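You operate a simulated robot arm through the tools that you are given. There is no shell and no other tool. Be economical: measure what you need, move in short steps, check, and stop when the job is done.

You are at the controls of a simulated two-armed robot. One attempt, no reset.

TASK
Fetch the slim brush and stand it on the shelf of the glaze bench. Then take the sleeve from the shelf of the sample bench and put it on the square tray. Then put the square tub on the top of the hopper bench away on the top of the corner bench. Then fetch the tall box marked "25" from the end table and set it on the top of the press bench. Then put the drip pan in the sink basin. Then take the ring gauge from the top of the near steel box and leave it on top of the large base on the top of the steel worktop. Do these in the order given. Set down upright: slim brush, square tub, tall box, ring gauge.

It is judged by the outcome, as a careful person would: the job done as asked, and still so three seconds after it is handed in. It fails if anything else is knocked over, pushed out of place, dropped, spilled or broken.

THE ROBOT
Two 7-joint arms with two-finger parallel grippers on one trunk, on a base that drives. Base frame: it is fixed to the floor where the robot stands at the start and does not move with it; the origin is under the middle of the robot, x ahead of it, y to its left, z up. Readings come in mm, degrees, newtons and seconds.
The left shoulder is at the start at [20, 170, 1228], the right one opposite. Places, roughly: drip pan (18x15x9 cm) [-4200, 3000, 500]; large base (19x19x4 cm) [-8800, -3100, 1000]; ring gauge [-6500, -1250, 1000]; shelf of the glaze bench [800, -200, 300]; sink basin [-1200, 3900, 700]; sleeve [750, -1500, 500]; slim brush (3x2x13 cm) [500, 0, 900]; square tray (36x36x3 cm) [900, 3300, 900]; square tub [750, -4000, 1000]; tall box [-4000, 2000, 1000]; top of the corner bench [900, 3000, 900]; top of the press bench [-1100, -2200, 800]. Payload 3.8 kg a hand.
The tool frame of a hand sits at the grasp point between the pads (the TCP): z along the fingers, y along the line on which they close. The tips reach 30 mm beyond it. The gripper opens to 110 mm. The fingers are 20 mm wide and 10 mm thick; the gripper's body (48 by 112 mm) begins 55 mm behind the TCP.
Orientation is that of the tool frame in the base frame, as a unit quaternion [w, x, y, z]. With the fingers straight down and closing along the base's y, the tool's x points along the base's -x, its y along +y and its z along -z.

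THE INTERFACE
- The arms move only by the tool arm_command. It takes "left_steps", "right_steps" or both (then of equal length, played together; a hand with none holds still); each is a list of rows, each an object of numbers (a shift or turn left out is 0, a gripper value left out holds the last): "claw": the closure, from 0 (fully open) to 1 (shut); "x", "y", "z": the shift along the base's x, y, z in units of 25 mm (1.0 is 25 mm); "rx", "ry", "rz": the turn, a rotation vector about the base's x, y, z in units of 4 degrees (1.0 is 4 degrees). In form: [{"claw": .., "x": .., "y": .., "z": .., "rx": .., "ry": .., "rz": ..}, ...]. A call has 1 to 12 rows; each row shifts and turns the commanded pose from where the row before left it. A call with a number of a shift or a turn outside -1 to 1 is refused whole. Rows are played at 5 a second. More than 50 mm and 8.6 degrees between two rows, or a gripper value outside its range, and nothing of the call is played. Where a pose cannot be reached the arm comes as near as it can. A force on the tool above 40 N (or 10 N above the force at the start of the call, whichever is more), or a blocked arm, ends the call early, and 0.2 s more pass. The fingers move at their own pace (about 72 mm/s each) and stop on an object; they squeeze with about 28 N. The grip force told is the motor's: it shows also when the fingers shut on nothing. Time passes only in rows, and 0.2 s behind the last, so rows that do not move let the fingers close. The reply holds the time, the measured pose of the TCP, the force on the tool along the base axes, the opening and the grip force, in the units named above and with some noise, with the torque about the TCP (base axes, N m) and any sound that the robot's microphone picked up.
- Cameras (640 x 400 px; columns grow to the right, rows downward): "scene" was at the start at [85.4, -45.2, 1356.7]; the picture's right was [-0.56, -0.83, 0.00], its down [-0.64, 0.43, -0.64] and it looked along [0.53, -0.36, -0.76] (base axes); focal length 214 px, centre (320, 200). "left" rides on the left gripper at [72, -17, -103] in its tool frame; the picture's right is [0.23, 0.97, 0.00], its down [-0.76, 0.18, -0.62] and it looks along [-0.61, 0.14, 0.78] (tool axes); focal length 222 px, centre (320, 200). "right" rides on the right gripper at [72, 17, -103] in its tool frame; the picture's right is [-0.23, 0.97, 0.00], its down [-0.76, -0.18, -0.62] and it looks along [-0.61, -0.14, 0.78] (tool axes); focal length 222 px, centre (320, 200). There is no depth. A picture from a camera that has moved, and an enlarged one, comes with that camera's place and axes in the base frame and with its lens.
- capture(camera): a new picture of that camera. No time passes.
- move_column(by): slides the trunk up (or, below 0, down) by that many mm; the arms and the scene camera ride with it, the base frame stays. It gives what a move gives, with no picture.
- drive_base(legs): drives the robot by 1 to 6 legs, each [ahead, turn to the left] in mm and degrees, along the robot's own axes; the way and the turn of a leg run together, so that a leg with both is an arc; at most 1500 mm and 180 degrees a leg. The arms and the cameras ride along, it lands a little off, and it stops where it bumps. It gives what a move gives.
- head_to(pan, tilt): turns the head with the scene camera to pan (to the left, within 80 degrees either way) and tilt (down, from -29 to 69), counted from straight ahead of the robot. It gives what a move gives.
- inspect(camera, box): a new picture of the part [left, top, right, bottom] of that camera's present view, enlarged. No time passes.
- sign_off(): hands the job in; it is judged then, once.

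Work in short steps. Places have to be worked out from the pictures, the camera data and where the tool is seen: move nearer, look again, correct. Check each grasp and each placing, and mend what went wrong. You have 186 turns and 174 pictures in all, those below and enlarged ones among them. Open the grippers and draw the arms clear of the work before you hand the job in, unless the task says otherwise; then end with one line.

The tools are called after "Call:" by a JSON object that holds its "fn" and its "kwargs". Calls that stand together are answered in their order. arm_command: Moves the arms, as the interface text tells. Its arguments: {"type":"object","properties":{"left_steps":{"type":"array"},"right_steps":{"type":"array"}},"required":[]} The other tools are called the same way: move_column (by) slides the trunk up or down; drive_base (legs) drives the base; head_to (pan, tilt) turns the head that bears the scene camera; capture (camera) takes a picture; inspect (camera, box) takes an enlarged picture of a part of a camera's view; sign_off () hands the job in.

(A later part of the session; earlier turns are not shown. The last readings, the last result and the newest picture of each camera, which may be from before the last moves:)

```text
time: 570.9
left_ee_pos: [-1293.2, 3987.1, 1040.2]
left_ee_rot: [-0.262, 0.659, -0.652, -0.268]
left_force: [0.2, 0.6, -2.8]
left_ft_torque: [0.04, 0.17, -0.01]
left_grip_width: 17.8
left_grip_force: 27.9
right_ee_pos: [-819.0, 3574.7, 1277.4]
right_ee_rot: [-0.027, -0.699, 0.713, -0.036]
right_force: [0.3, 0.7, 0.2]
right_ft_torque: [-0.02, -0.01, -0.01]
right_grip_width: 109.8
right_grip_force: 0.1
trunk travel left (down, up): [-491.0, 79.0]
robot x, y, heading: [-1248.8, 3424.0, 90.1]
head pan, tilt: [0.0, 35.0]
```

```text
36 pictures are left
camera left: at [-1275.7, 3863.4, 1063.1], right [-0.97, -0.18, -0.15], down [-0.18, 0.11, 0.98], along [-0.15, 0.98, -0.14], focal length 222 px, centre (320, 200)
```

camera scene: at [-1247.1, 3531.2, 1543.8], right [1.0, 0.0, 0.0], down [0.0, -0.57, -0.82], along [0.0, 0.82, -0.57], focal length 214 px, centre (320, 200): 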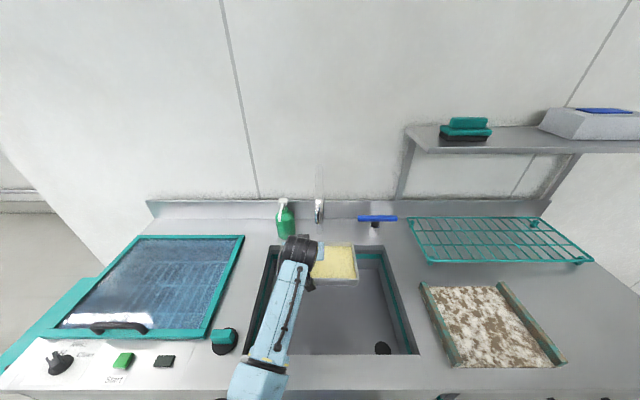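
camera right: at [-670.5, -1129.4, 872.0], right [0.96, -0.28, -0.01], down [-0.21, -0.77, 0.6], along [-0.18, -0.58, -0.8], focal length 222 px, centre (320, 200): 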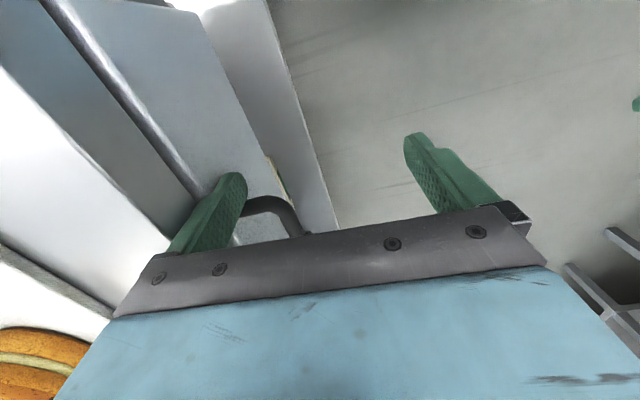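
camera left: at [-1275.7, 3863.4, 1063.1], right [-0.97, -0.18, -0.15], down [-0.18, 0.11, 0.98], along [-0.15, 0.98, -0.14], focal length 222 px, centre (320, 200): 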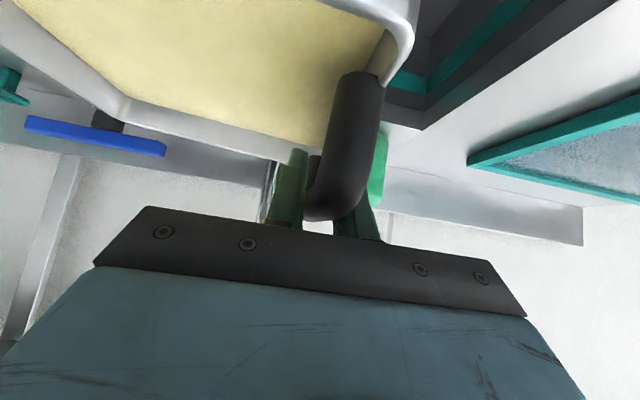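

Pan sits within the opening (y 3925–4058). I lower the trunk 170 mm and look at clearances.

Call:
{"fn": "move_column", "kwargs": {"by": -170}}

Call:
{"fn": "capture", "kwargs": {"camera": "scene"}}

Call:
{"fn": "capture", "kwargs": {"camera": "left"}}

```text
time: 572.8
left_ee_pos: [-1294.7, 3986.0, 869.7]
left_ee_rot: [-0.262, 0.659, -0.652, -0.269]
left_force: [0.0, -1.3, -2.1]
left_ft_torque: [0.04, 0.21, 0.01]
left_grip_width: 17.6
left_grip_force: 28.1
right_ee_pos: [-818.2, 3574.9, 1107.8]
right_ee_rot: [-0.027, -0.699, 0.713, -0.037]
right_force: [0.4, 0.6, 0.3]
right_ft_torque: [-0.03, -0.02, -0.01]
right_grip_width: 109.8
right_grip_force: 0.1
trunk travel left (down, up): [-320.0, 249.0]
robot x, y, heading: [-1248.6, 3420.9, 89.8]
head pan, tilt: [0.0, 35.0]
```

```text
35 pictures are left
camera scene: at [-1247.2, 3531.0, 1373.9], right [1.0, 0.0, 0.0], down [0.0, -0.57, -0.82], along [0.0, 0.82, -0.57], focal length 214 px, centre (320, 200)
```

scene: 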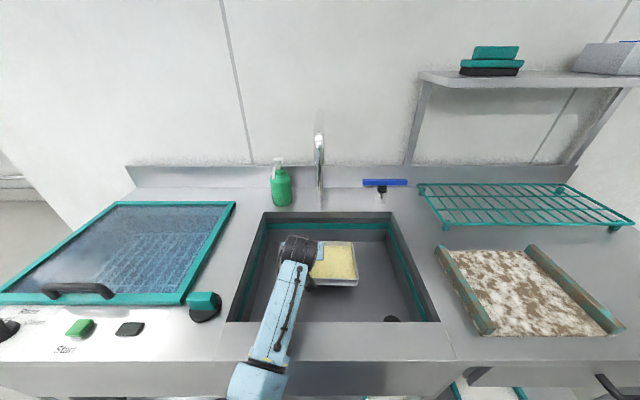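

```text
34 pictures are left
camera left: at [-1276.6, 3863.3, 892.8], right [-0.97, -0.18, -0.15], down [-0.17, 0.11, 0.98], along [-0.16, 0.98, -0.14], focal length 222 px, centre (320, 200)
```

left: 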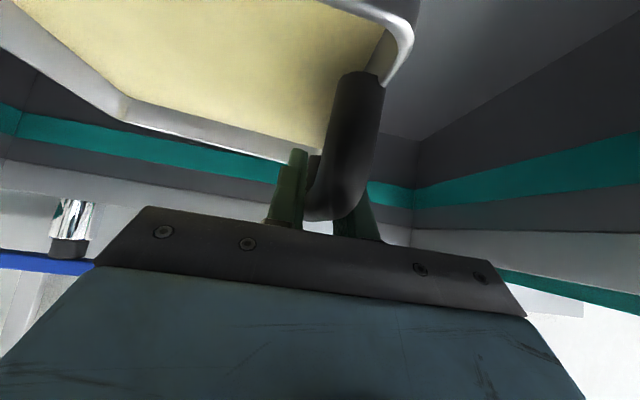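

Basin floor reads ≈744 from the corner; the pan's bottom ≈780. I lower 25 mm more by trunk, then feel with the arm.

Call:
{"fn": "move_column", "kwargs": {"by": -25}}

Call:
{"fn": "arm_command", "kwargs": {"left_steps": [{"z": -0.15}, {"z": -0.15}, {"z": -0.15}]}}

```text
time: 573.5
left_ee_pos: [-1294.6, 3983.5, 851.5]
left_ee_rot: [-0.265, 0.659, -0.649, -0.273]
left_force: [0.6, -0.1, -3.4]
left_ft_torque: [0.01, 0.16, -0.03]
left_grip_width: 17.3
left_grip_force: 28.0
right_ee_pos: [-817.3, 3569.0, 1083.7]
right_ee_rot: [-0.025, -0.7, 0.713, -0.035]
right_force: [-0.7, 0.0, -0.3]
right_ft_torque: [-0.04, -0.02, -0.03]
right_grip_width: 110.2
right_grip_force: 0.1
trunk travel left (down, up): [-296.0, 274.0]
robot x, y, heading: [-1249.5, 3424.3, 90.1]
head pan, tilt: [0.0, 35.0]
```

```text
time: 574.3
left_ee_pos: [-1293.1, 3988.5, 853.7]
left_ee_rot: [-0.275, 0.655, -0.646, -0.28]
left_force: [0.1, 0.9, -3.4]
left_ft_torque: [0.02, 0.19, 0.02]
left_grip_width: 17.6
left_grip_force: 27.9
right_ee_pos: [-818.0, 3568.5, 1085.7]
right_ee_rot: [-0.025, -0.699, 0.714, -0.034]
right_force: [0.2, 0.0, -0.1]
right_ft_torque: [-0.01, -0.02, 0.01]
right_grip_width: 110.1
right_grip_force: 0.0
trunk travel left (down, up): [-296.0, 274.0]
robot x, y, heading: [-1251.4, 3424.9, 89.9]
head pan, tilt: [0.0, 35.0]
```

The arm isn't descending: the elbow seems to rest on the sink's front. I raise the trunk 45 mm, drive 25 mm closer, and lower the hand by arm instead.

Call:
{"fn": "move_column", "kwargs": {"by": 50}}

Call:
{"fn": "drive_base", "kwargs": {"legs": [[30, 0]]}}

Call:
{"fn": "arm_command", "kwargs": {"left_steps": [{"y": -0.4, "z": -0.3}, {"y": -0.4, "z": -0.3}, {"y": -0.3, "z": -0.3}, {"z": -0.3}, {"z": -0.3}]}}

Call:
{"fn": "capture", "kwargs": {"camera": "left"}}

```text
time: 575.2
left_ee_pos: [-1294.2, 3986.1, 881.1]
left_ee_rot: [-0.26, 0.66, -0.652, -0.268]
left_force: [1.3, -0.2, -2.1]
left_ft_torque: [0.01, 0.19, -0.01]
left_grip_width: 17.5
left_grip_force: 27.5
right_ee_pos: [-819.1, 3574.4, 1130.9]
right_ee_rot: [-0.027, -0.7, 0.712, -0.036]
right_force: [0.5, 0.0, 0.1]
right_ft_torque: [0.02, 0.0, 0.0]
right_grip_width: 109.9
right_grip_force: 0.2
trunk travel left (down, up): [-346.0, 224.0]
robot x, y, heading: [-1246.5, 3423.4, 90.0]
head pan, tilt: [0.0, 35.0]
```

```text
time: 576.1
left_ee_pos: [-1294.4, 4017.1, 882.5]
left_ee_rot: [-0.261, 0.659, -0.651, -0.27]
left_force: [0.1, 0.3, -2.6]
left_ft_torque: [0.01, 0.19, 0.03]
left_grip_width: 17.9
left_grip_force: 28.1
right_ee_pos: [-818.8, 3605.2, 1132.0]
right_ee_rot: [-0.028, -0.7, 0.713, -0.037]
right_force: [-0.2, 0.0, -0.4]
right_ft_torque: [-0.04, 0.0, -0.03]
right_grip_width: 110.1
right_grip_force: 0.1
trunk travel left (down, up): [-346.0, 224.0]
robot x, y, heading: [-1245.6, 3449.2, 89.9]
head pan, tilt: [0.0, 35.0]
```

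```text
time: 577.3
left_ee_pos: [-1293.8, 3987.9, 846.0]
left_ee_rot: [-0.262, 0.659, -0.652, -0.269]
left_force: [0.1, 0.0, -4.5]
left_ft_torque: [0.02, 0.12, -0.02]
left_grip_width: 17.8
left_grip_force: 27.8
right_ee_pos: [-817.9, 3605.0, 1132.6]
right_ee_rot: [-0.027, -0.7, 0.712, -0.036]
right_force: [0.0, -0.6, 0.2]
right_ft_torque: [-0.02, -0.02, -0.02]
right_grip_width: 110.0
right_grip_force: 0.0
trunk travel left (down, up): [-346.0, 224.0]
robot x, y, heading: [-1247.0, 3454.9, 89.9]
head pan, tilt: [0.0, 35.0]
```

```text
33 pictures are left
camera left: at [-1275.5, 3865.3, 869.1], right [-0.97, -0.18, -0.15], down [-0.17, 0.11, 0.98], along [-0.16, 0.98, -0.14], focal length 222 px, centre (320, 200)
```

left: 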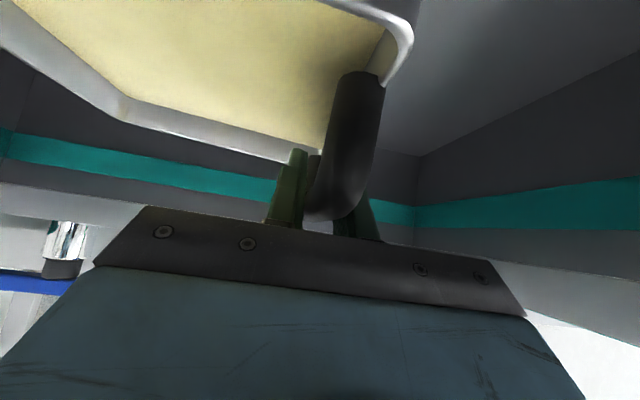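

Now it descends. Floor still reads ≈745; continue in 4 mm steps to contact.

Call:
{"fn": "arm_command", "kwargs": {"left_steps": [{"z": -0.16}, {"z": -0.16}, {"z": -0.12}, {"z": -0.12}]}}

```text
time: 578.3
left_ee_pos: [-1294.4, 3988.3, 831.6]
left_ee_rot: [-0.261, 0.659, -0.652, -0.269]
left_force: [-0.2, 0.8, -3.3]
left_ft_torque: [0.05, 0.2, -0.04]
left_grip_width: 17.6
left_grip_force: 27.8
right_ee_pos: [-818.3, 3604.7, 1132.5]
right_ee_rot: [-0.026, -0.699, 0.714, -0.036]
right_force: [0.1, -0.1, 0.8]
right_ft_torque: [0.02, 0.02, -0.03]
right_grip_width: 110.3
right_grip_force: 0.0
trunk travel left (down, up): [-346.0, 224.0]
robot x, y, heading: [-1248.5, 3452.8, 90.1]
head pan, tilt: [0.0, 35.0]
```

Call:
{"fn": "arm_command", "kwargs": {"left_steps": [{"z": -0.14}, {"z": -0.14}, {"z": -0.14}, {"z": -0.14}]}}

```text
time: 579.3
left_ee_pos: [-1293.9, 3989.5, 819.4]
left_ee_rot: [-0.262, 0.659, -0.652, -0.268]
left_force: [1.4, 0.2, -1.2]
left_ft_torque: [0.1, -0.12, -0.11]
left_grip_width: 17.8
left_grip_force: 27.9
right_ee_pos: [-818.5, 3603.7, 1133.7]
right_ee_rot: [-0.026, -0.7, 0.713, -0.037]
right_force: [0.6, -0.2, -0.3]
right_ft_torque: [-0.01, 0.01, 0.01]
right_grip_width: 109.7
right_grip_force: 0.0
trunk travel left (down, up): [-346.0, 224.0]
robot x, y, heading: [-1248.3, 3453.0, 90.0]
head pan, tilt: [0.0, 35.0]
```

The pan's far side touches. Two more small steps.

Call:
{"fn": "arm_command", "kwargs": {"left_steps": [{"z": -0.12}, {"z": -0.12}]}}

```text
time: 579.9
left_ee_pos: [-1294.5, 3989.2, 812.2]
left_ee_rot: [-0.262, 0.659, -0.651, -0.269]
left_force: [0.2, -0.2, -0.4]
left_ft_torque: [-0.01, -0.16, -0.02]
left_grip_width: 17.6
left_grip_force: 28.4
right_ee_pos: [-817.9, 3603.9, 1133.3]
right_ee_rot: [-0.026, -0.699, 0.713, -0.037]
right_force: [0.5, 0.7, -0.5]
right_ft_torque: [-0.01, 0.01, 0.0]
right_grip_width: 109.8
right_grip_force: 0.1
trunk travel left (down, up): [-346.0, 224.0]
robot x, y, heading: [-1245.1, 3452.7, 89.9]
head pan, tilt: [0.0, 35.0]
```

Call:
{"fn": "arm_command", "kwargs": {"left_steps": [{"z": -0.1}, {"z": -0.1}, {"z": -0.1}]}}

Call:
{"fn": "capture", "kwargs": {"camera": "left"}}

```text
time: 580.7
left_ee_pos: [-1294.9, 3990.2, 808.2]
left_ee_rot: [-0.266, 0.658, -0.651, -0.271]
left_force: [-1.5, -4.4, 18.8]
left_ft_torque: [-0.19, 0.0, 0.13]
left_grip_width: 18.1
left_grip_force: 28.1
right_ee_pos: [-818.5, 3602.0, 1132.4]
right_ee_rot: [-0.026, -0.7, 0.713, -0.035]
right_force: [0.1, -0.1, 0.5]
right_ft_torque: [-0.02, -0.01, 0.03]
right_grip_width: 110.0
right_grip_force: 0.1
trunk travel left (down, up): [-346.0, 224.0]
robot x, y, heading: [-1243.2, 3452.8, 90.0]
head pan, tilt: [0.0, 35.0]
```

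```text
32 pictures are left
camera left: at [-1276.7, 3865.7, 830.3], right [-0.97, -0.17, -0.15], down [-0.17, 0.1, 0.98], along [-0.16, 0.98, -0.13], focal length 222 px, centre (320, 200)
```

left: 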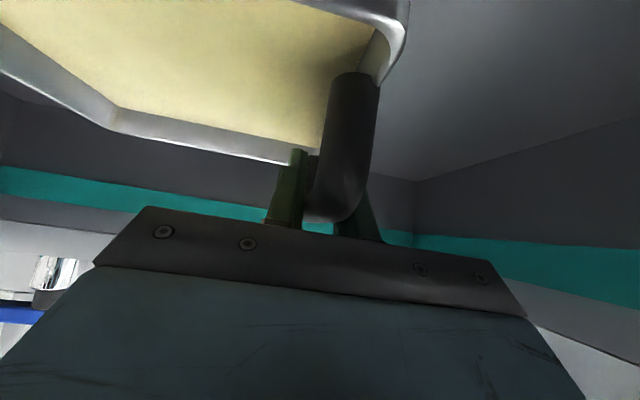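

Seated on the basin floor (19 N). Ease 1 mm, open to 66 mm, then rise straight up.

Call:
{"fn": "arm_command", "kwargs": {"left_steps": [{"z": 0.05}, {"claw": 0.7}, {"claw": 0.45}, {}, {"z": 0.4}, {"z": 0.7}, {"z": 0.8}, {"z": 0.8}]}}

Call:
{"fn": "capture", "kwargs": {"camera": "left"}}

```text
time: 582.5
left_ee_pos: [-1308.9, 3990.6, 869.1]
left_ee_rot: [-0.251, 0.658, -0.652, -0.28]
left_force: [0.0, -0.1, 0.4]
left_ft_torque: [-0.02, -0.03, 0.01]
left_grip_width: 60.5
left_grip_force: 0.0
right_ee_pos: [-818.8, 3603.4, 1133.5]
right_ee_rot: [-0.027, -0.7, 0.713, -0.036]
right_force: [0.2, 1.4, -0.2]
right_ft_torque: [0.02, 0.0, 0.01]
right_grip_width: 110.0
right_grip_force: 0.1
trunk travel left (down, up): [-346.0, 224.0]
robot x, y, heading: [-1243.6, 3452.7, 90.1]
head pan, tilt: [0.0, 35.0]
```

```text
31 pictures are left
camera left: at [-1289.0, 3868.2, 891.2], right [-0.97, -0.18, -0.13], down [-0.15, 0.11, 0.98], along [-0.17, 0.98, -0.13], focal length 222 px, centre (320, 200)
```

left: 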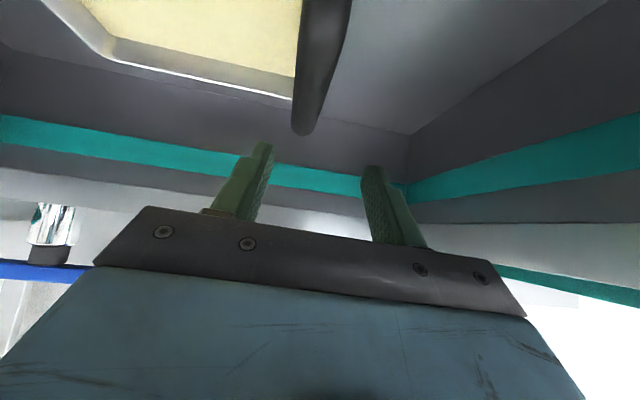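

The pan rests in the basin. I raise the trunk, back away, and drive west then south toward the ring gauge, with a look on the way.

Call:
{"fn": "move_column", "kwargs": {"by": 220}}

Call:
{"fn": "drive_base", "kwargs": {"legs": [[-560, 0], [0, 90], [1050, 0], [0, 90], [1500, 0], [600, 0]]}}

Call:
{"fn": "head_to", "kwargs": {"pan": -35, "tilt": 15}}

Call:
{"fn": "capture", "kwargs": {"camera": "scene"}}

```text
time: 584.8
left_ee_pos: [-1307.9, 3990.1, 1086.5]
left_ee_rot: [-0.251, 0.658, -0.653, -0.279]
left_force: [0.2, -0.4, 0.3]
left_ft_torque: [0.01, -0.01, -0.02]
left_grip_width: 60.3
left_grip_force: 0.1
right_ee_pos: [-817.0, 3605.3, 1353.5]
right_ee_rot: [-0.027, -0.7, 0.713, -0.036]
right_force: [0.9, -0.5, -0.5]
right_ft_torque: [-0.01, -0.01, 0.03]
right_grip_width: 109.9
right_grip_force: 0.0
trunk travel left (down, up): [-566.0, 4.0]
robot x, y, heading: [-1248.9, 3452.8, 89.8]
head pan, tilt: [0.0, 35.0]
```

```text
time: 610.7
left_ee_pos: [-2339.4, 231.5, 1087.2]
left_ee_rot: [0.274, 0.663, 0.647, -0.256]
left_force: [0.8, -0.1, 0.8]
left_ft_torque: [0.03, -0.03, 0.03]
left_grip_width: 60.5
left_grip_force: 0.1
right_ee_pos: [-2817.2, 632.9, 1353.2]
right_ee_rot: [-0.036, 0.724, 0.689, 0.027]
right_force: [0.4, -0.2, 0.1]
right_ft_torque: [-0.04, -0.01, -0.02]
right_grip_width: 109.9
right_grip_force: 0.1
trunk travel left (down, up): [-566.0, 4.0]
robot x, y, heading: [-2383.6, 767.5, -91.8]
head pan, tilt: [0.0, 35.0]
```

```text
time: 611.7
left_ee_pos: [-2339.1, 232.9, 1087.1]
left_ee_rot: [0.275, 0.664, 0.647, -0.255]
left_force: [0.4, -0.1, 0.6]
left_ft_torque: [0.01, 0.02, 0.0]
left_grip_width: 60.3
left_grip_force: 0.1
right_ee_pos: [-2817.6, 633.2, 1352.7]
right_ee_rot: [-0.036, 0.724, 0.689, 0.027]
right_force: [-0.6, 0.1, -0.1]
right_ft_torque: [0.01, 0.02, 0.03]
right_grip_width: 110.2
right_grip_force: 0.0
trunk travel left (down, up): [-566.0, 4.0]
robot x, y, heading: [-2384.5, 771.3, -91.7]
head pan, tilt: [-35.0, 15.0]
```

```text
30 pictures are left
camera scene: at [-2439.8, 672.0, 1650.7], right [-0.8, 0.6, 0.0], down [0.15, 0.21, -0.97], along [-0.58, -0.77, -0.26], focal length 214 px, centre (320, 200)
```

scene: 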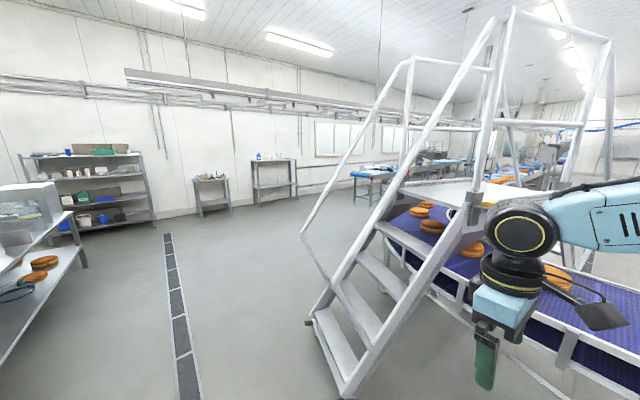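

The stairs foot is at ~[−3155,−150]; open floor lies south of it. I go south to y≈−2000 and turn west.

Call:
{"fn": "drive_base", "kwargs": {"legs": [[1500, 0], [1250, 0], [0, -88]]}}

Call:
{"fn": "head_to", "kwargs": {"pan": 0, "tilt": 15}}

Call:
{"fn": "capture", "kwargs": {"camera": "scene"}}

```text
time: 628.7
left_ee_pos: [-2945.7, -2063.0, 1086.8]
left_ee_rot: [0.032, 0.926, 0.035, -0.374]
left_force: [0.4, 0.1, 0.1]
left_ft_torque: [0.0, 0.0, -0.03]
left_grip_width: 60.6
left_grip_force: 0.1
right_ee_pos: [-2595.7, -1546.0, 1352.6]
right_ee_rot: [-0.007, 0.999, 0.026, 0.044]
right_force: [-1.0, -0.1, 0.3]
right_ft_torque: [0.03, -0.01, 0.0]
right_grip_width: 110.1
right_grip_force: 0.1
trunk travel left (down, up): [-566.0, 4.0]
robot x, y, heading: [-2415.2, -1964.0, -176.0]
head pan, tilt: [-35.0, 15.0]
```

```text
time: 629.7
left_ee_pos: [-2945.7, -2064.2, 1086.6]
left_ee_rot: [0.034, 0.926, 0.036, -0.374]
left_force: [0.2, -0.6, 1.1]
left_ft_torque: [0.0, -0.01, 0.03]
left_grip_width: 60.5
left_grip_force: 0.0
right_ee_pos: [-2596.0, -1544.9, 1353.5]
right_ee_rot: [-0.009, 0.999, 0.026, 0.044]
right_force: [0.4, -0.2, 0.5]
right_ft_torque: [0.01, -0.01, 0.02]
right_grip_width: 110.0
right_grip_force: 0.1
trunk travel left (down, up): [-566.0, 4.0]
robot x, y, heading: [-2417.0, -1964.0, -175.9]
head pan, tilt: [0.0, 15.0]
```

```text
29 pictures are left
camera scene: at [-2528.5, -1974.1, 1650.8], right [-0.07, 1.0, 0.0], down [0.26, 0.02, -0.97], along [-0.96, -0.07, -0.26], focal length 214 px, centre (320, 200)
```

scene: 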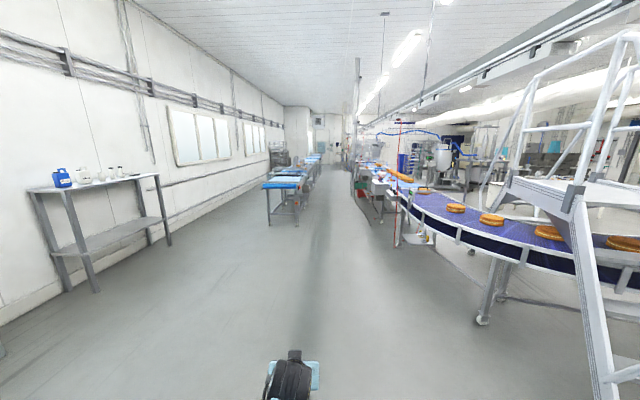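

Call:
{"fn": "inspect", "kwargs": {"camera": "scene", "box": [250, 140, 430, 240]}}

```text
3.56 times, centred on (340, 190) of scene
camera zoom: at [-2528.5, -1974.1, 1650.8], right [-0.07, 1.0, 0.0], down [0.26, 0.02, -0.97], along [-0.96, -0.07, -0.26], focal length 763 px, centre (249, 236)
```

zoom: 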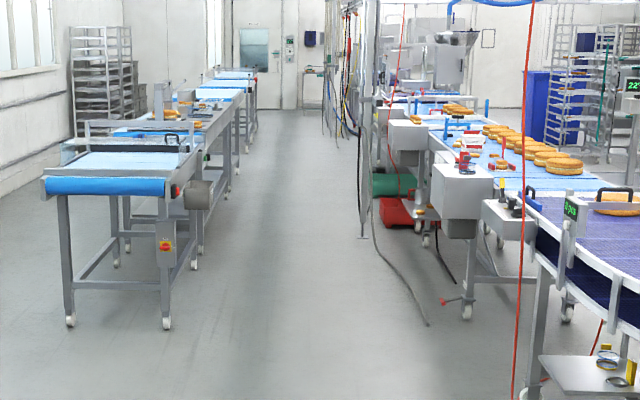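

The near steel box with gauges on top stands at ≈[−6510,−1160]. I drive west along y≈−1960 and turn to face it.

Call:
{"fn": "drive_base", "kwargs": {"legs": [[0, -4.1], [1500, 0], [1500, 0], [1070, 0], [0, -90]]}}

Call:
{"fn": "head_to", "kwargs": {"pan": 0, "tilt": 35}}

Call:
{"fn": "capture", "kwargs": {"camera": "scene"}}

```text
time: 653.5
left_ee_pos: [-6543.6, -1444.0, 1087.6]
left_ee_rot: [-0.249, 0.66, -0.651, -0.28]
left_force: [0.0, 0.5, 0.1]
left_ft_torque: [0.02, 0.01, 0.0]
left_grip_width: 60.6
left_grip_force: 0.1
right_ee_pos: [-6048.5, -1828.8, 1352.6]
right_ee_rot: [-0.025, -0.702, 0.71, -0.037]
right_force: [0.7, 1.1, 1.2]
right_ft_torque: [-0.01, 0.0, 0.0]
right_grip_width: 109.9
right_grip_force: 0.1
trunk travel left (down, up): [-566.0, 4.0]
robot x, y, heading: [-6474.7, -1975.1, 90.1]
head pan, tilt: [0.0, 15.0]
```

```text
time: 654.4
left_ee_pos: [-6543.5, -1444.2, 1086.0]
left_ee_rot: [-0.249, 0.659, -0.652, -0.28]
left_force: [0.4, 0.3, 0.1]
left_ft_torque: [0.02, 0.0, 0.02]
left_grip_width: 60.5
left_grip_force: 0.1
right_ee_pos: [-6049.2, -1827.7, 1352.8]
right_ee_rot: [-0.026, -0.702, 0.711, -0.037]
right_force: [0.5, 0.4, 0.2]
right_ft_torque: [0.01, 0.01, -0.01]
right_grip_width: 109.9
right_grip_force: 0.0
trunk travel left (down, up): [-566.0, 4.0]
robot x, y, heading: [-6480.2, -1981.2, 90.4]
head pan, tilt: [0.0, 35.0]
```

```text
27 pictures are left
camera scene: at [-6478.1, -1874.3, 1618.9], right [1.0, 0.01, 0.0], down [0.0, -0.57, -0.82], along [-0.01, 0.82, -0.57], focal length 214 px, centre (320, 200)
```

scene: 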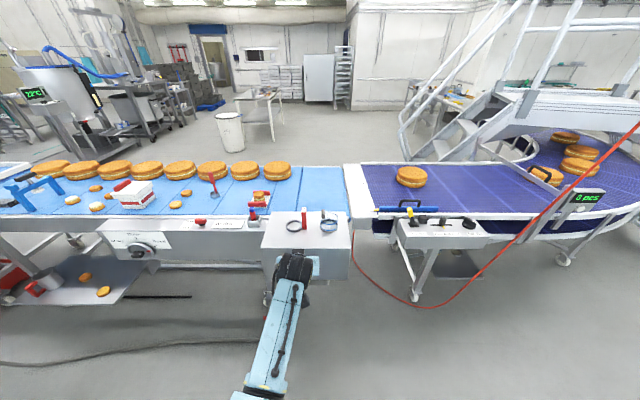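

Call:
{"fn": "inspect", "kwargs": {"camera": "scene", "box": [235, 175, 365, 290]}}

Call:
{"fn": "capture", "kwargs": {"camera": "left"}}

```text
3.48 times, centred on (300, 232) of scene
camera zoom: at [-6478.1, -1874.3, 1618.9], right [1.0, 0.01, 0.0], down [0.0, -0.57, -0.82], along [-0.01, 0.82, -0.57], focal length 746 px, centre (390, 87)
```

zoom: 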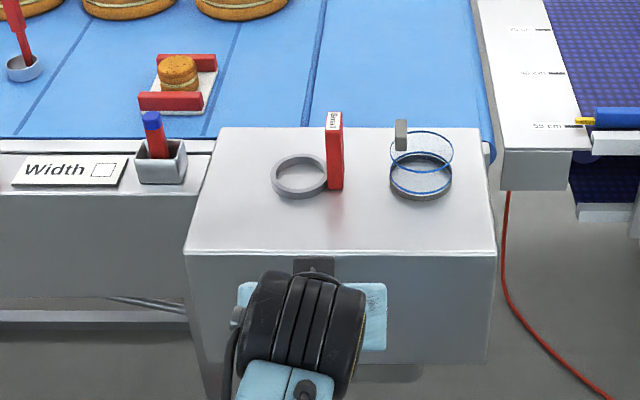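

```text
25 pictures are left
camera left: at [-6523.1, -1567.6, 1109.3], right [-0.97, -0.19, -0.12], down [-0.14, 0.11, 0.98], along [-0.17, 0.98, -0.13], focal length 222 px, centre (320, 200)
```

left: 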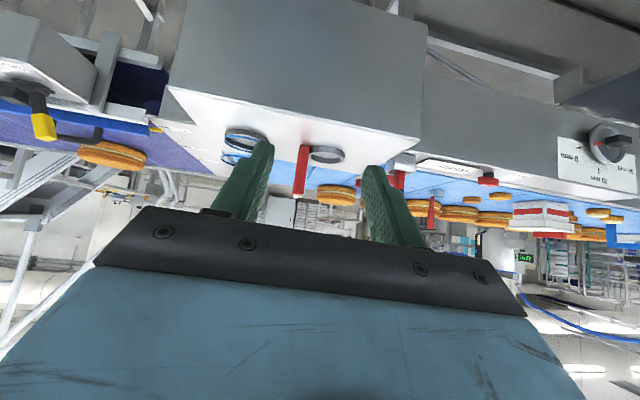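

Call:
{"fn": "inspect", "kwargs": {"camera": "scene", "box": [280, 205, 330, 240]}}

```text
11.43 times, centred on (305, 222) of scene
camera zoom: at [-6478.1, -1874.3, 1618.9], right [1.0, 0.01, 0.0], down [0.0, -0.57, -0.82], along [-0.01, 0.82, -0.57], focal length 2451 px, centre (491, -57)
```

zoom: 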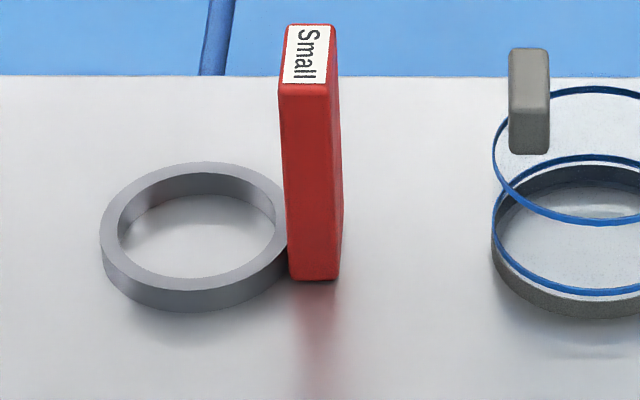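

The ring gauge is the steel ring with the red "Small" tab: tab centre ≈[−6550,−1128], z 960–1046, 19 mm thin along x. I raise the hand a bit, drive 310 mm ahead over it and look.

Call:
{"fn": "arm_command", "kwargs": {"left_steps": [{"z": 0.5, "x": -0.13}, {"z": 0.5, "x": -0.13}]}}

Call:
{"fn": "drive_base", "kwargs": {"legs": [[290, 0]]}}

Call:
{"fn": "capture", "kwargs": {"camera": "left"}}

```text
time: 655.0
left_ee_pos: [-6553.7, -1445.1, 1108.7]
left_ee_rot: [-0.245, 0.659, -0.652, -0.283]
left_force: [-0.1, 0.4, -0.2]
left_ft_torque: [-0.01, 0.01, 0.01]
left_grip_width: 60.5
left_grip_force: 0.0
right_ee_pos: [-6049.2, -1827.7, 1353.2]
right_ee_rot: [-0.025, -0.702, 0.71, -0.037]
right_force: [1.0, 1.1, 0.8]
right_ft_torque: [0.01, -0.01, -0.01]
right_grip_width: 110.0
right_grip_force: 0.0
trunk travel left (down, up): [-566.0, 4.0]
robot x, y, heading: [-6479.1, -1981.8, 90.5]
head pan, tilt: [0.0, 35.0]
```

```text
time: 657.0
left_ee_pos: [-6556.9, -1155.0, 1111.8]
left_ee_rot: [-0.247, 0.659, -0.652, -0.284]
left_force: [-0.7, -0.1, 0.7]
left_ft_torque: [0.02, 0.02, -0.03]
left_grip_width: 60.4
left_grip_force: 0.1
right_ee_pos: [-6050.0, -1539.2, 1352.9]
right_ee_rot: [-0.026, -0.702, 0.711, -0.037]
right_force: [0.1, 0.8, -1.0]
right_ft_torque: [0.02, -0.01, 0.01]
right_grip_width: 110.0
right_grip_force: 0.1
trunk travel left (down, up): [-566.0, 4.0]
robot x, y, heading: [-6479.6, -1691.8, 90.6]
head pan, tilt: [0.0, 35.0]
```

```text
23 pictures are left
camera left: at [-6535.1, -1277.9, 1132.3], right [-0.97, -0.19, -0.11], down [-0.14, 0.11, 0.98], along [-0.18, 0.98, -0.13], focal length 222 px, centre (320, 200)
```

left: 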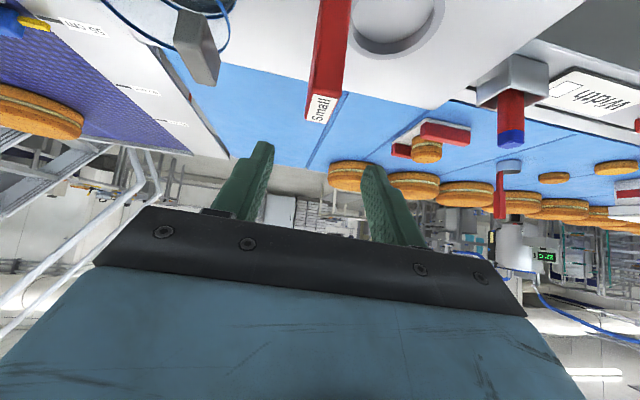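

The tab top reads [−6554,−1128,1046]. I go 25 mm forward and lower to straddle the tab.

Call:
{"fn": "arm_command", "kwargs": {"left_steps": [{"y": 0.5, "x": 0.06, "rx": 0.3, "ry": 0.3}, {"y": 0.5, "x": 0.06, "ry": 0.3}, {"z": -0.7}, {"z": -0.7}, {"z": -0.7}, {"z": -0.6}, {"z": -0.5}, {"z": -0.3}, {}]}}

Call:
{"fn": "capture", "kwargs": {"camera": "left"}}

```text
time: 659.0
left_ee_pos: [-6554.0, -1128.4, 1022.6]
left_ee_rot: [0.24, -0.65, 0.653, 0.306]
left_force: [0.3, 0.1, -0.3]
left_ft_torque: [0.04, -0.02, -0.02]
left_grip_width: 60.7
left_grip_force: 0.1
right_ee_pos: [-6050.4, -1540.1, 1352.2]
right_ee_rot: [-0.026, -0.703, 0.71, -0.036]
right_force: [0.3, 0.7, 0.0]
right_ft_torque: [0.02, 0.0, 0.0]
right_grip_width: 110.4
right_grip_force: 0.1
trunk travel left (down, up): [-566.0, 4.0]
robot x, y, heading: [-6475.3, -1691.1, 90.4]
head pan, tilt: [0.0, 35.0]
```

```text
22 pictures are left
camera left: at [-6531.5, -1252.5, 1041.8], right [-0.98, -0.19, -0.08], down [-0.1, 0.09, 0.99], along [-0.18, 0.98, -0.1], focal length 222 px, centre (320, 200)
```

left: 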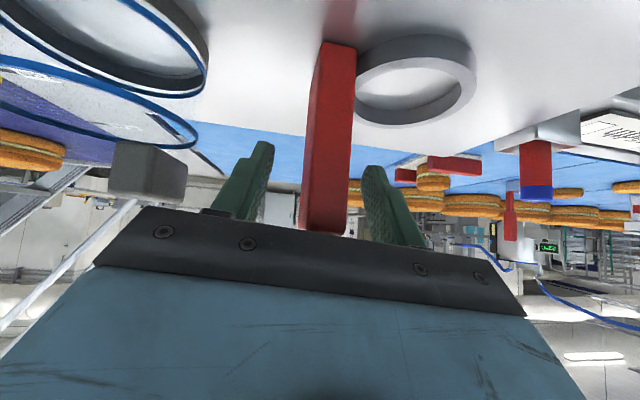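

The hand has rolled ~5°; I square it in place, then close on the tab.

Call:
{"fn": "arm_command", "kwargs": {"left_steps": [{"rx": -0.18, "ry": -0.63, "rz": -0.22}, {"rx": -0.18, "ry": -0.63, "rz": -0.22}, {}, {"claw": 1}, {}, {}]}}

Call:
{"fn": "capture", "kwargs": {"camera": "left"}}

```text
time: 660.4
left_ee_pos: [-6552.8, -1129.5, 1023.2]
left_ee_rot: [0.265, -0.655, 0.656, 0.264]
left_force: [-1.3, 0.0, 0.6]
left_ft_torque: [-0.04, -0.02, 0.01]
left_grip_width: 19.6
left_grip_force: 28.1
right_ee_pos: [-6050.9, -1540.6, 1352.9]
right_ee_rot: [-0.026, -0.702, 0.711, -0.037]
right_force: [0.2, -0.1, 0.2]
right_ft_torque: [-0.01, 0.05, 0.01]
right_grip_width: 110.0
right_grip_force: 0.1
trunk travel left (down, up): [-566.0, 4.0]
robot x, y, heading: [-6481.2, -1693.1, 90.6]
head pan, tilt: [0.0, 35.0]
```

```text
21 pictures are left
camera left: at [-6537.3, -1252.7, 1046.5], right [-0.97, -0.16, -0.16], down [-0.18, 0.12, 0.98], along [-0.14, 0.98, -0.14], focal length 222 px, centre (320, 200)
```

left: 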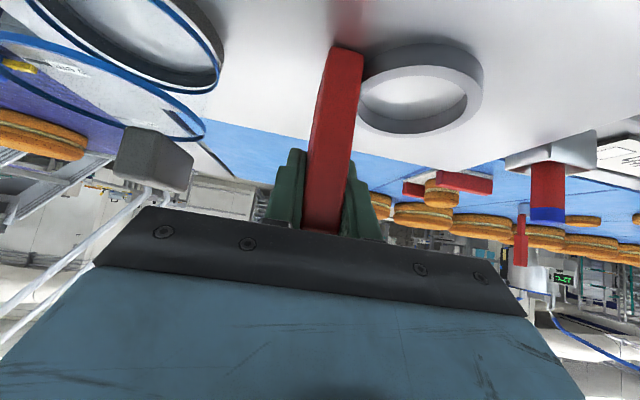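

Gripped at 19.6 mm. I lift, back away to y≈−2080, and drive west to the steel worktop.

Call:
{"fn": "arm_command", "kwargs": {"left_steps": [{"z": 0.6}, {"z": 0.8}, {"z": 0.8}, {"z": 0.8}]}}

Call:
{"fn": "drive_base", "kwargs": {"legs": [[-400, 0], [0, 89.5], [1500, 0], [500, 0]]}}

Call:
{"fn": "head_to", "kwargs": {"pan": 35, "tilt": 25}}

Call:
{"fn": "capture", "kwargs": {"camera": "scene"}}

```text
time: 661.4
left_ee_pos: [-6555.7, -1129.4, 1095.2]
left_ee_rot: [0.263, -0.655, 0.658, 0.263]
left_force: [-0.5, 0.2, -1.5]
left_ft_torque: [0.0, -0.03, -0.02]
left_grip_width: 19.6
left_grip_force: 28.3
right_ee_pos: [-6051.6, -1539.0, 1353.3]
right_ee_rot: [-0.026, -0.702, 0.711, -0.036]
right_force: [0.0, 0.0, -0.1]
right_ft_torque: [0.03, 0.02, -0.03]
right_grip_width: 110.0
right_grip_force: 0.1
trunk travel left (down, up): [-566.0, 4.0]
robot x, y, heading: [-6479.3, -1692.6, 90.6]
head pan, tilt: [0.0, 35.0]
```

```text
time: 677.2
left_ee_pos: [-9017.3, -2167.9, 1096.1]
left_ee_rot: [-0.002, 0.928, -0.005, -0.373]
left_force: [0.4, 0.1, -0.9]
left_ft_torque: [0.03, 0.02, 0.0]
left_grip_width: 19.6
left_grip_force: 27.9
right_ee_pos: [-8601.2, -1667.9, 1351.9]
right_ee_rot: [-0.007, 0.999, -0.01, 0.045]
right_force: [-0.2, -0.4, -0.2]
right_ft_torque: [0.01, 0.01, -0.02]
right_grip_width: 110.0
right_grip_force: 0.1
trunk travel left (down, up): [-566.0, 4.0]
robot x, y, heading: [-8453.4, -2094.3, 179.8]
head pan, tilt: [0.0, 35.0]
```

```text
time: 678.2
left_ee_pos: [-9016.9, -2168.7, 1096.6]
left_ee_rot: [-0.001, 0.928, -0.004, -0.373]
left_force: [0.2, -0.4, -1.2]
left_ft_torque: [0.01, 0.0, -0.04]
left_grip_width: 19.5
left_grip_force: 27.9
right_ee_pos: [-8602.5, -1667.5, 1352.6]
right_ee_rot: [-0.007, 0.999, -0.01, 0.045]
right_force: [0.5, -0.2, 0.2]
right_ft_torque: [0.05, 0.0, -0.01]
right_grip_width: 110.0
right_grip_force: 0.1
trunk travel left (down, up): [-566.0, 4.0]
robot x, y, heading: [-8454.0, -2096.0, 180.2]
head pan, tilt: [35.0, 25.0]
```

```text
20 pictures are left
camera scene: at [-8549.9, -2152.1, 1634.5], right [-0.57, 0.82, 0.0], down [0.35, 0.24, -0.91], along [-0.74, -0.52, -0.42], focal length 214 px, centre (320, 200)
```

scene: 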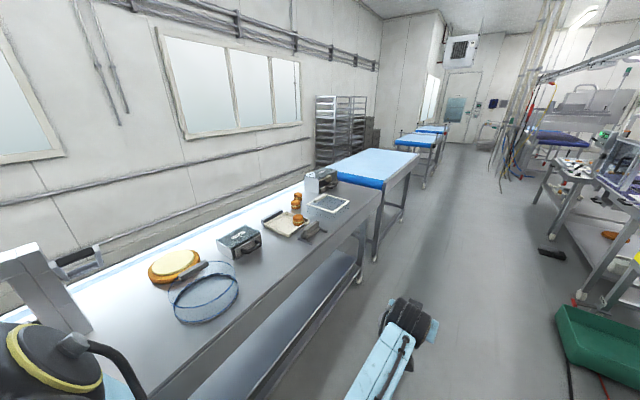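

Call:
{"fn": "inspect", "kwargs": {"camera": "scene", "box": [120, 170, 350, 340]}}

```text
2.35 times, centred on (235, 255) of scene
camera zoom: at [-8549.9, -2152.1, 1634.5], right [-0.57, 0.82, 0.0], down [0.35, 0.24, -0.91], along [-0.74, -0.52, -0.42], focal length 505 px, centre (520, 71)
```

zoom: 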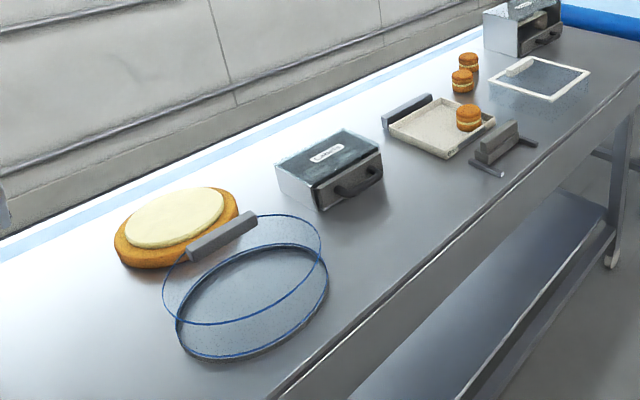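

The large base is the sponge disc (≈[−8790,−3100], top ≈980); a hoop stands in front of it (≈[−8780,−2845], top ≈1030). I position the robot square to it.

Call:
{"fn": "drive_base", "kwargs": {"legs": [[430, 0], [0, 90]]}}

Call:
{"fn": "head_to", "kwargs": {"pan": 0, "tilt": 35}}

Call:
{"fn": "capture", "kwargs": {"camera": "scene"}}

Call:
{"fn": "capture", "kwargs": {"camera": "left"}}

```text
time: 684.7
left_ee_pos: [-8799.8, -2658.9, 1095.7]
left_ee_rot: [0.266, 0.651, 0.661, -0.261]
left_force: [0.4, -1.6, -1.2]
left_ft_torque: [0.0, 0.0, 0.0]
left_grip_width: 19.8
left_grip_force: 28.7
right_ee_pos: [-9311.4, -2257.8, 1354.0]
right_ee_rot: [-0.038, 0.705, 0.708, 0.026]
right_force: [0.0, 0.1, 0.5]
right_ft_torque: [-0.01, -0.03, -0.01]
right_grip_width: 110.1
right_grip_force: 0.1
trunk travel left (down, up): [-566.0, 4.0]
robot x, y, heading: [-8885.0, -2096.8, -88.8]
head pan, tilt: [35.0, 25.0]
```

```text
time: 685.7
left_ee_pos: [-8799.6, -2658.6, 1096.0]
left_ee_rot: [0.267, 0.651, 0.661, -0.26]
left_force: [0.9, -0.4, -1.0]
left_ft_torque: [-0.01, -0.02, -0.01]
left_grip_width: 19.8
left_grip_force: 28.1
right_ee_pos: [-9311.8, -2256.4, 1351.2]
right_ee_rot: [-0.037, 0.705, 0.708, 0.026]
right_force: [-0.5, -0.7, -0.5]
right_ft_torque: [0.0, 0.01, -0.02]
right_grip_width: 110.2
right_grip_force: 0.0
trunk travel left (down, up): [-566.0, 4.0]
robot x, y, heading: [-8887.4, -2095.5, -88.7]
head pan, tilt: [0.0, 35.0]
```

```text
18 pictures are left
camera scene: at [-8882.2, -2208.1, 1618.8], right [-1.0, -0.02, 0.0], down [-0.01, 0.57, -0.82], along [0.02, -0.82, -0.57], focal length 214 px, centre (320, 200)
```

scene: 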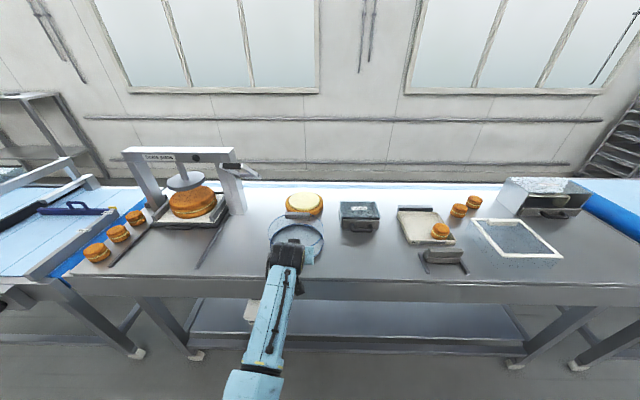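

```text
17 pictures are left
camera left: at [-8819.5, -2534.6, 1119.7], right [0.97, 0.18, -0.16], down [0.18, -0.11, 0.98], along [0.16, -0.98, -0.14], focal length 222 px, centre (320, 200)
```

left: 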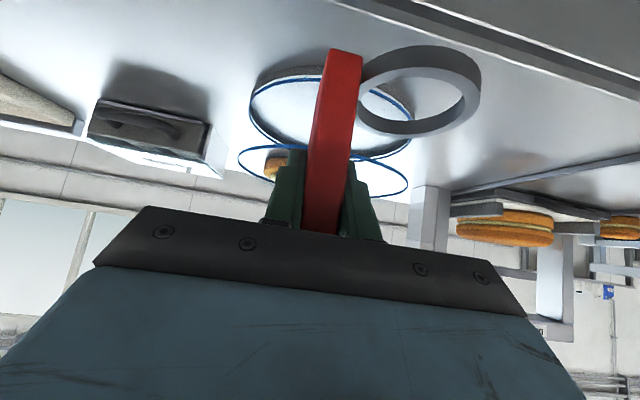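

Base centre ≈[−8780,−3085], top ≈990–1000. To reach it over the hoop I raise the hand 150 mm relative to the shoulder and stretch it 75 mm forward.

Call:
{"fn": "arm_command", "kwargs": {"left_steps": [{"z": 1, "y": -0.3, "x": -0.1}, {"z": 1, "y": -0.3, "x": -0.1}, {"z": 1, "y": -0.3, "x": -0.1}, {"z": 1, "y": -0.4, "x": -0.1}, {"z": 1, "y": -0.5, "x": -0.1}, {"z": 1, "y": -0.6, "x": -0.1}, {"y": -0.6}]}}

```text
time: 687.5
left_ee_pos: [-8780.1, -2739.3, 1237.5]
left_ee_rot: [0.286, 0.643, 0.668, -0.24]
left_force: [0.7, -0.3, -0.6]
left_ft_torque: [-0.01, 0.0, 0.01]
left_grip_width: 19.7
left_grip_force: 27.9
right_ee_pos: [-9310.2, -2256.5, 1353.1]
right_ee_rot: [-0.037, 0.705, 0.708, 0.026]
right_force: [0.3, -0.3, -0.6]
right_ft_torque: [0.02, 0.0, 0.0]
right_grip_width: 110.2
right_grip_force: 0.1
trunk travel left (down, up): [-566.0, 4.0]
robot x, y, heading: [-8886.3, -2094.6, -88.7]
head pan, tilt: [0.0, 35.0]
stopped in row 7 (left hand): the arm was blocked; the commanded pose is now the measured one
```

At its limit (645 mm ahead). I ease back 15 mm, square the orientation and shift −x 20 mm.

Call:
{"fn": "arm_command", "kwargs": {"left_steps": [{"y": 0.6, "x": -0.3, "ry": 0.3, "rz": -0.35}, {"x": -0.4, "ry": 0.37, "rz": -0.45}, {}]}}

Call:
{"fn": "move_column", "kwargs": {"by": -70}}

Call:
{"fn": "drive_base", "kwargs": {"legs": [[0, -1], [200, 0]]}}

Call:
{"fn": "capture", "kwargs": {"camera": "left"}}

```text
time: 688.3
left_ee_pos: [-8783.6, -2731.3, 1243.9]
left_ee_rot: [0.277, 0.65, 0.658, -0.259]
left_force: [0.9, -0.4, -0.4]
left_ft_torque: [0.0, 0.04, -0.03]
left_grip_width: 19.8
left_grip_force: 27.9
right_ee_pos: [-9312.0, -2256.9, 1352.8]
right_ee_rot: [-0.037, 0.706, 0.707, 0.025]
right_force: [0.2, 0.3, -0.3]
right_ft_torque: [0.02, 0.02, -0.03]
right_grip_width: 109.9
right_grip_force: 0.0
trunk travel left (down, up): [-566.0, 4.0]
robot x, y, heading: [-8884.3, -2096.2, -88.7]
head pan, tilt: [0.0, 35.0]
```

```text
time: 689.4
left_ee_pos: [-8783.7, -2729.3, 1170.0]
left_ee_rot: [0.275, 0.652, 0.658, -0.257]
left_force: [1.0, -0.8, 0.0]
left_ft_torque: [-0.02, 0.03, 0.0]
left_grip_width: 19.8
left_grip_force: 28.0
right_ee_pos: [-9310.6, -2257.7, 1282.7]
right_ee_rot: [-0.038, 0.704, 0.708, 0.026]
right_force: [-0.5, 0.9, 0.2]
right_ft_torque: [0.03, 0.03, 0.0]
right_grip_width: 110.1
right_grip_force: 0.0
trunk travel left (down, up): [-495.0, 75.0]
robot x, y, heading: [-8885.8, -2098.3, -88.9]
head pan, tilt: [0.0, 35.0]
```

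```text
time: 691.3
left_ee_pos: [-8794.2, -2928.1, 1167.1]
left_ee_rot: [0.271, 0.659, 0.653, -0.257]
left_force: [0.6, -0.3, -1.7]
left_ft_torque: [0.02, 0.0, 0.03]
left_grip_width: 20.0
left_grip_force: 27.6
right_ee_pos: [-9313.1, -2446.3, 1282.3]
right_ee_rot: [-0.037, 0.712, 0.701, 0.026]
right_force: [0.2, -0.7, -0.6]
right_ft_torque: [0.01, 0.01, 0.01]
right_grip_width: 110.0
right_grip_force: 0.0
trunk travel left (down, up): [-495.0, 75.0]
robot x, y, heading: [-8889.1, -2294.1, -89.7]
head pan, tilt: [0.0, 35.0]
```

```text
16 pictures are left
camera left: at [-8811.8, -2803.6, 1190.2], right [0.98, 0.16, -0.14], down [0.16, -0.12, 0.98], along [0.14, -0.98, -0.14], focal length 222 px, centre (320, 200)
```

left: 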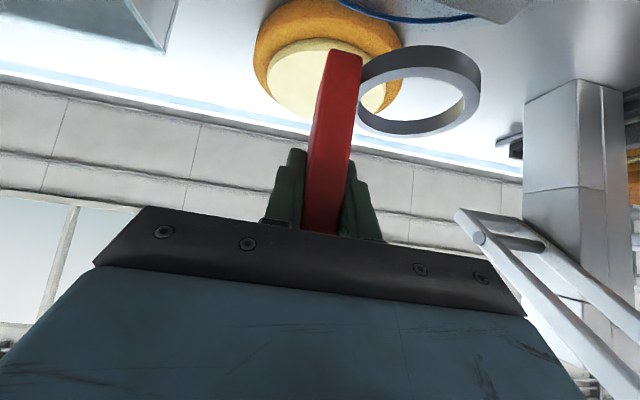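

Base centre ≈[−8788,−3065], top ≈993. I drive 134 mm ahead, nudge −x, and lower the trunk 85 mm; then look.

Call:
{"fn": "drive_base", "kwargs": {"legs": [[134, 0]]}}

Call:
{"fn": "arm_command", "kwargs": {"left_steps": [{"x": -0.4}, {"x": -0.4}, {}]}}

Call:
{"fn": "move_column", "kwargs": {"by": -80}}

Call:
{"fn": "capture", "kwargs": {"camera": "left"}}

Call:
{"fn": "capture", "kwargs": {"camera": "scene"}}

```text
time: 692.6
left_ee_pos: [-8792.7, -3061.9, 1167.1]
left_ee_rot: [0.273, 0.659, 0.652, -0.256]
left_force: [0.4, -0.2, -1.5]
left_ft_torque: [0.02, 0.0, 0.01]
left_grip_width: 19.8
left_grip_force: 28.0
right_ee_pos: [-9312.5, -2578.7, 1282.0]
right_ee_rot: [-0.036, 0.712, 0.701, 0.026]
right_force: [0.0, -0.2, 0.3]
right_ft_torque: [0.02, 0.0, 0.01]
right_grip_width: 110.0
right_grip_force: 0.0
trunk travel left (down, up): [-495.0, 75.0]
robot x, y, heading: [-8882.8, -2429.5, -90.0]
head pan, tilt: [0.0, 35.0]
```

```text
time: 693.4
left_ee_pos: [-8800.5, -3065.3, 1162.8]
left_ee_rot: [0.28, 0.657, 0.654, -0.248]
left_force: [0.1, 0.3, -1.4]
left_ft_torque: [0.02, -0.02, 0.01]
left_grip_width: 19.7
left_grip_force: 27.9
right_ee_pos: [-9314.3, -2579.0, 1283.2]
right_ee_rot: [-0.037, 0.712, 0.7, 0.026]
right_force: [0.2, -0.3, -0.7]
right_ft_torque: [-0.02, -0.01, 0.02]
right_grip_width: 110.0
right_grip_force: 0.1
trunk travel left (down, up): [-495.0, 75.0]
robot x, y, heading: [-8886.2, -2425.9, -90.0]
head pan, tilt: [0.0, 35.0]
```

```text
time: 694.6
left_ee_pos: [-8799.0, -3066.8, 1088.6]
left_ee_rot: [0.283, 0.655, 0.653, -0.252]
left_force: [1.9, -0.6, 18.5]
left_ft_torque: [0.24, -0.02, -0.02]
left_grip_width: 19.6
left_grip_force: 28.1
right_ee_pos: [-9313.0, -2579.3, 1202.5]
right_ee_rot: [-0.036, 0.712, 0.701, 0.026]
right_force: [0.5, 0.4, 0.0]
right_ft_torque: [0.04, -0.02, 0.0]
right_grip_width: 109.9
right_grip_force: 0.0
trunk travel left (down, up): [-415.0, 155.0]
robot x, y, heading: [-8882.8, -2425.4, -89.9]
head pan, tilt: [0.0, 35.0]
```

```text
15 pictures are left
camera left: at [-8819.8, -2941.6, 1110.6], right [0.98, 0.18, -0.12], down [0.14, -0.1, 0.98], along [0.16, -0.98, -0.13], focal length 222 px, centre (320, 200)
```

left: 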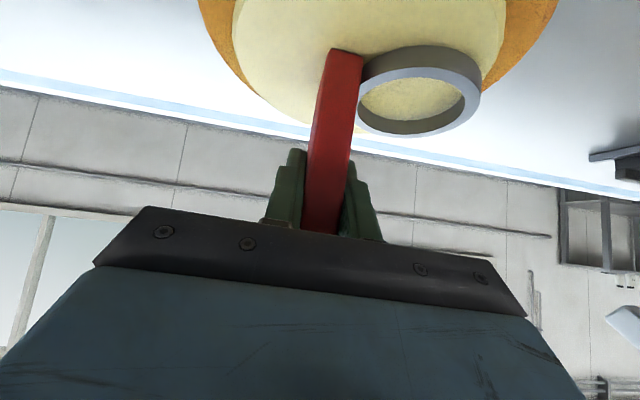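

```text
14 pictures are left
camera scene: at [-8883.2, -2537.7, 1469.2], right [-1.0, 0.0, 0.0], down [0.0, 0.57, -0.82], along [0.0, -0.82, -0.57], focal length 214 px, centre (320, 200)
```

scene: 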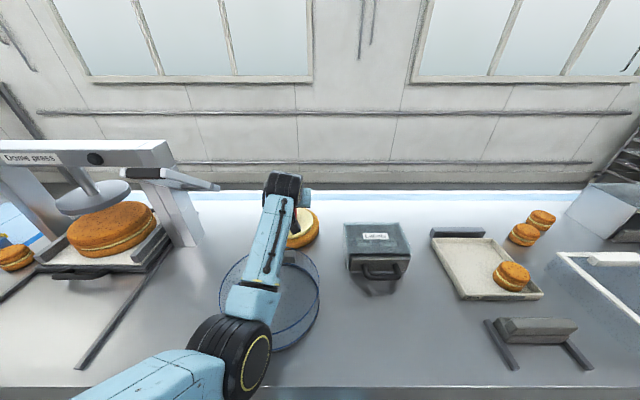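

Contact already: the base's top is ≈1025, so its centre is nearer (≈[−8788,−3045]). I lift 30 mm, pull back ~22 mm and shift −x a little, then look.

Call:
{"fn": "move_column", "kwargs": {"by": 30}}

Call:
{"fn": "arm_command", "kwargs": {"left_steps": [{"y": 0.45, "x": -0.3, "ry": 0.2, "rz": -0.2}, {"y": 0.45, "x": -0.3, "ry": 0.2, "rz": -0.2}, {"x": -0.3, "rx": -0.3}, {}]}}

Call:
{"fn": "capture", "kwargs": {"camera": "left"}}

```text
time: 695.3
left_ee_pos: [-8798.8, -3067.3, 1114.5]
left_ee_rot: [0.28, 0.657, 0.654, -0.25]
left_force: [0.2, 0.2, -0.3]
left_ft_torque: [0.0, 0.01, 0.0]
left_grip_width: 19.7
left_grip_force: 28.2
right_ee_pos: [-9313.6, -2579.3, 1233.4]
right_ee_rot: [-0.036, 0.712, 0.7, 0.026]
right_force: [-0.1, -0.4, 0.1]
right_ft_torque: [0.0, 0.0, 0.01]
right_grip_width: 110.0
right_grip_force: 0.0
trunk travel left (down, up): [-445.0, 125.0]
robot x, y, heading: [-8882.9, -2425.4, -89.8]
head pan, tilt: [0.0, 35.0]
```

```text
time: 696.5
left_ee_pos: [-8794.3, -3049.9, 1113.4]
left_ee_rot: [0.293, 0.653, 0.651, -0.255]
left_force: [0.9, -1.7, -0.9]
left_ft_torque: [-0.02, 0.02, -0.01]
left_grip_width: 19.7
left_grip_force: 27.7
right_ee_pos: [-9312.7, -2579.3, 1233.0]
right_ee_rot: [-0.037, 0.712, 0.7, 0.026]
right_force: [0.3, 0.3, -0.1]
right_ft_torque: [0.01, 0.02, -0.02]
right_grip_width: 109.9
right_grip_force: 0.1
trunk travel left (down, up): [-445.0, 125.0]
robot x, y, heading: [-8885.3, -2431.4, -90.1]
head pan, tilt: [0.0, 35.0]
stopped in row 4 (left hand): the arm was blocked; the commanded pose is now the measured one
```

```text
13 pictures are left
camera left: at [-8815.7, -2925.8, 1132.6], right [0.98, 0.18, -0.11], down [0.13, -0.08, 0.99], along [0.16, -0.98, -0.1], focal length 222 px, centre (320, 200)
```

left: 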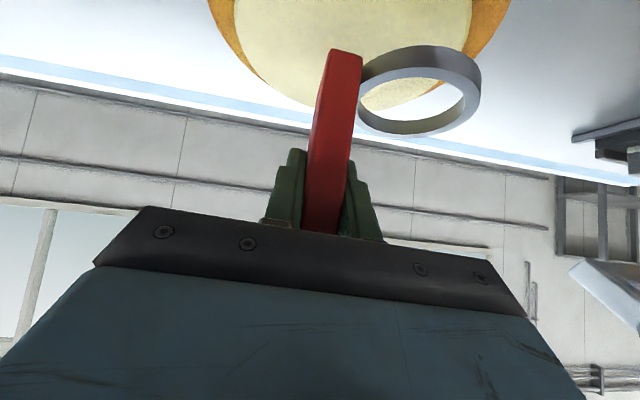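

The arm is at a limit sideways, so I use the base: turn right 2° and back 8 mm, then lower by the trunk.

Call:
{"fn": "drive_base", "kwargs": {"legs": [[0, -2.2], [-8, 0]]}}

Call:
{"fn": "capture", "kwargs": {"camera": "left"}}

```text
time: 697.7
left_ee_pos: [-8819.5, -3046.0, 1113.6]
left_ee_rot: [0.287, 0.665, 0.638, -0.261]
left_force: [0.8, 0.3, -0.1]
left_ft_torque: [0.01, 0.02, 0.02]
left_grip_width: 19.5
left_grip_force: 27.9
right_ee_pos: [-9319.8, -2555.5, 1232.4]
right_ee_rot: [-0.036, 0.726, 0.687, 0.027]
right_force: [-0.4, -0.2, -0.2]
right_ft_torque: [0.03, -0.02, 0.0]
right_grip_width: 110.1
right_grip_force: 0.0
trunk travel left (down, up): [-445.0, 125.0]
robot x, y, heading: [-8881.4, -2421.3, -92.1]
head pan, tilt: [0.0, 35.0]
```

```text
12 pictures are left
camera left: at [-8835.4, -2920.7, 1132.7], right [0.98, 0.14, -0.11], down [0.13, -0.09, 0.99], along [0.13, -0.99, -0.1], focal length 222 px, centre (320, 200)
```

left: 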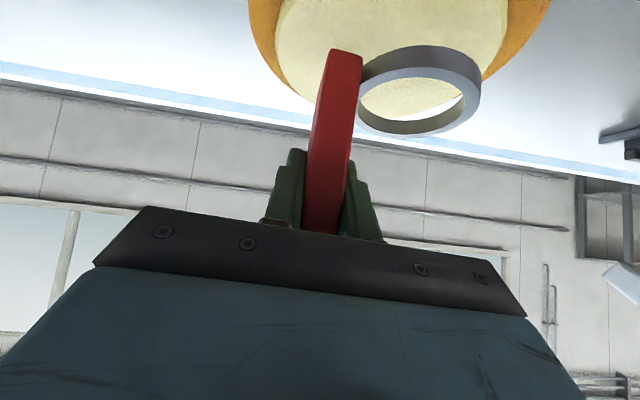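

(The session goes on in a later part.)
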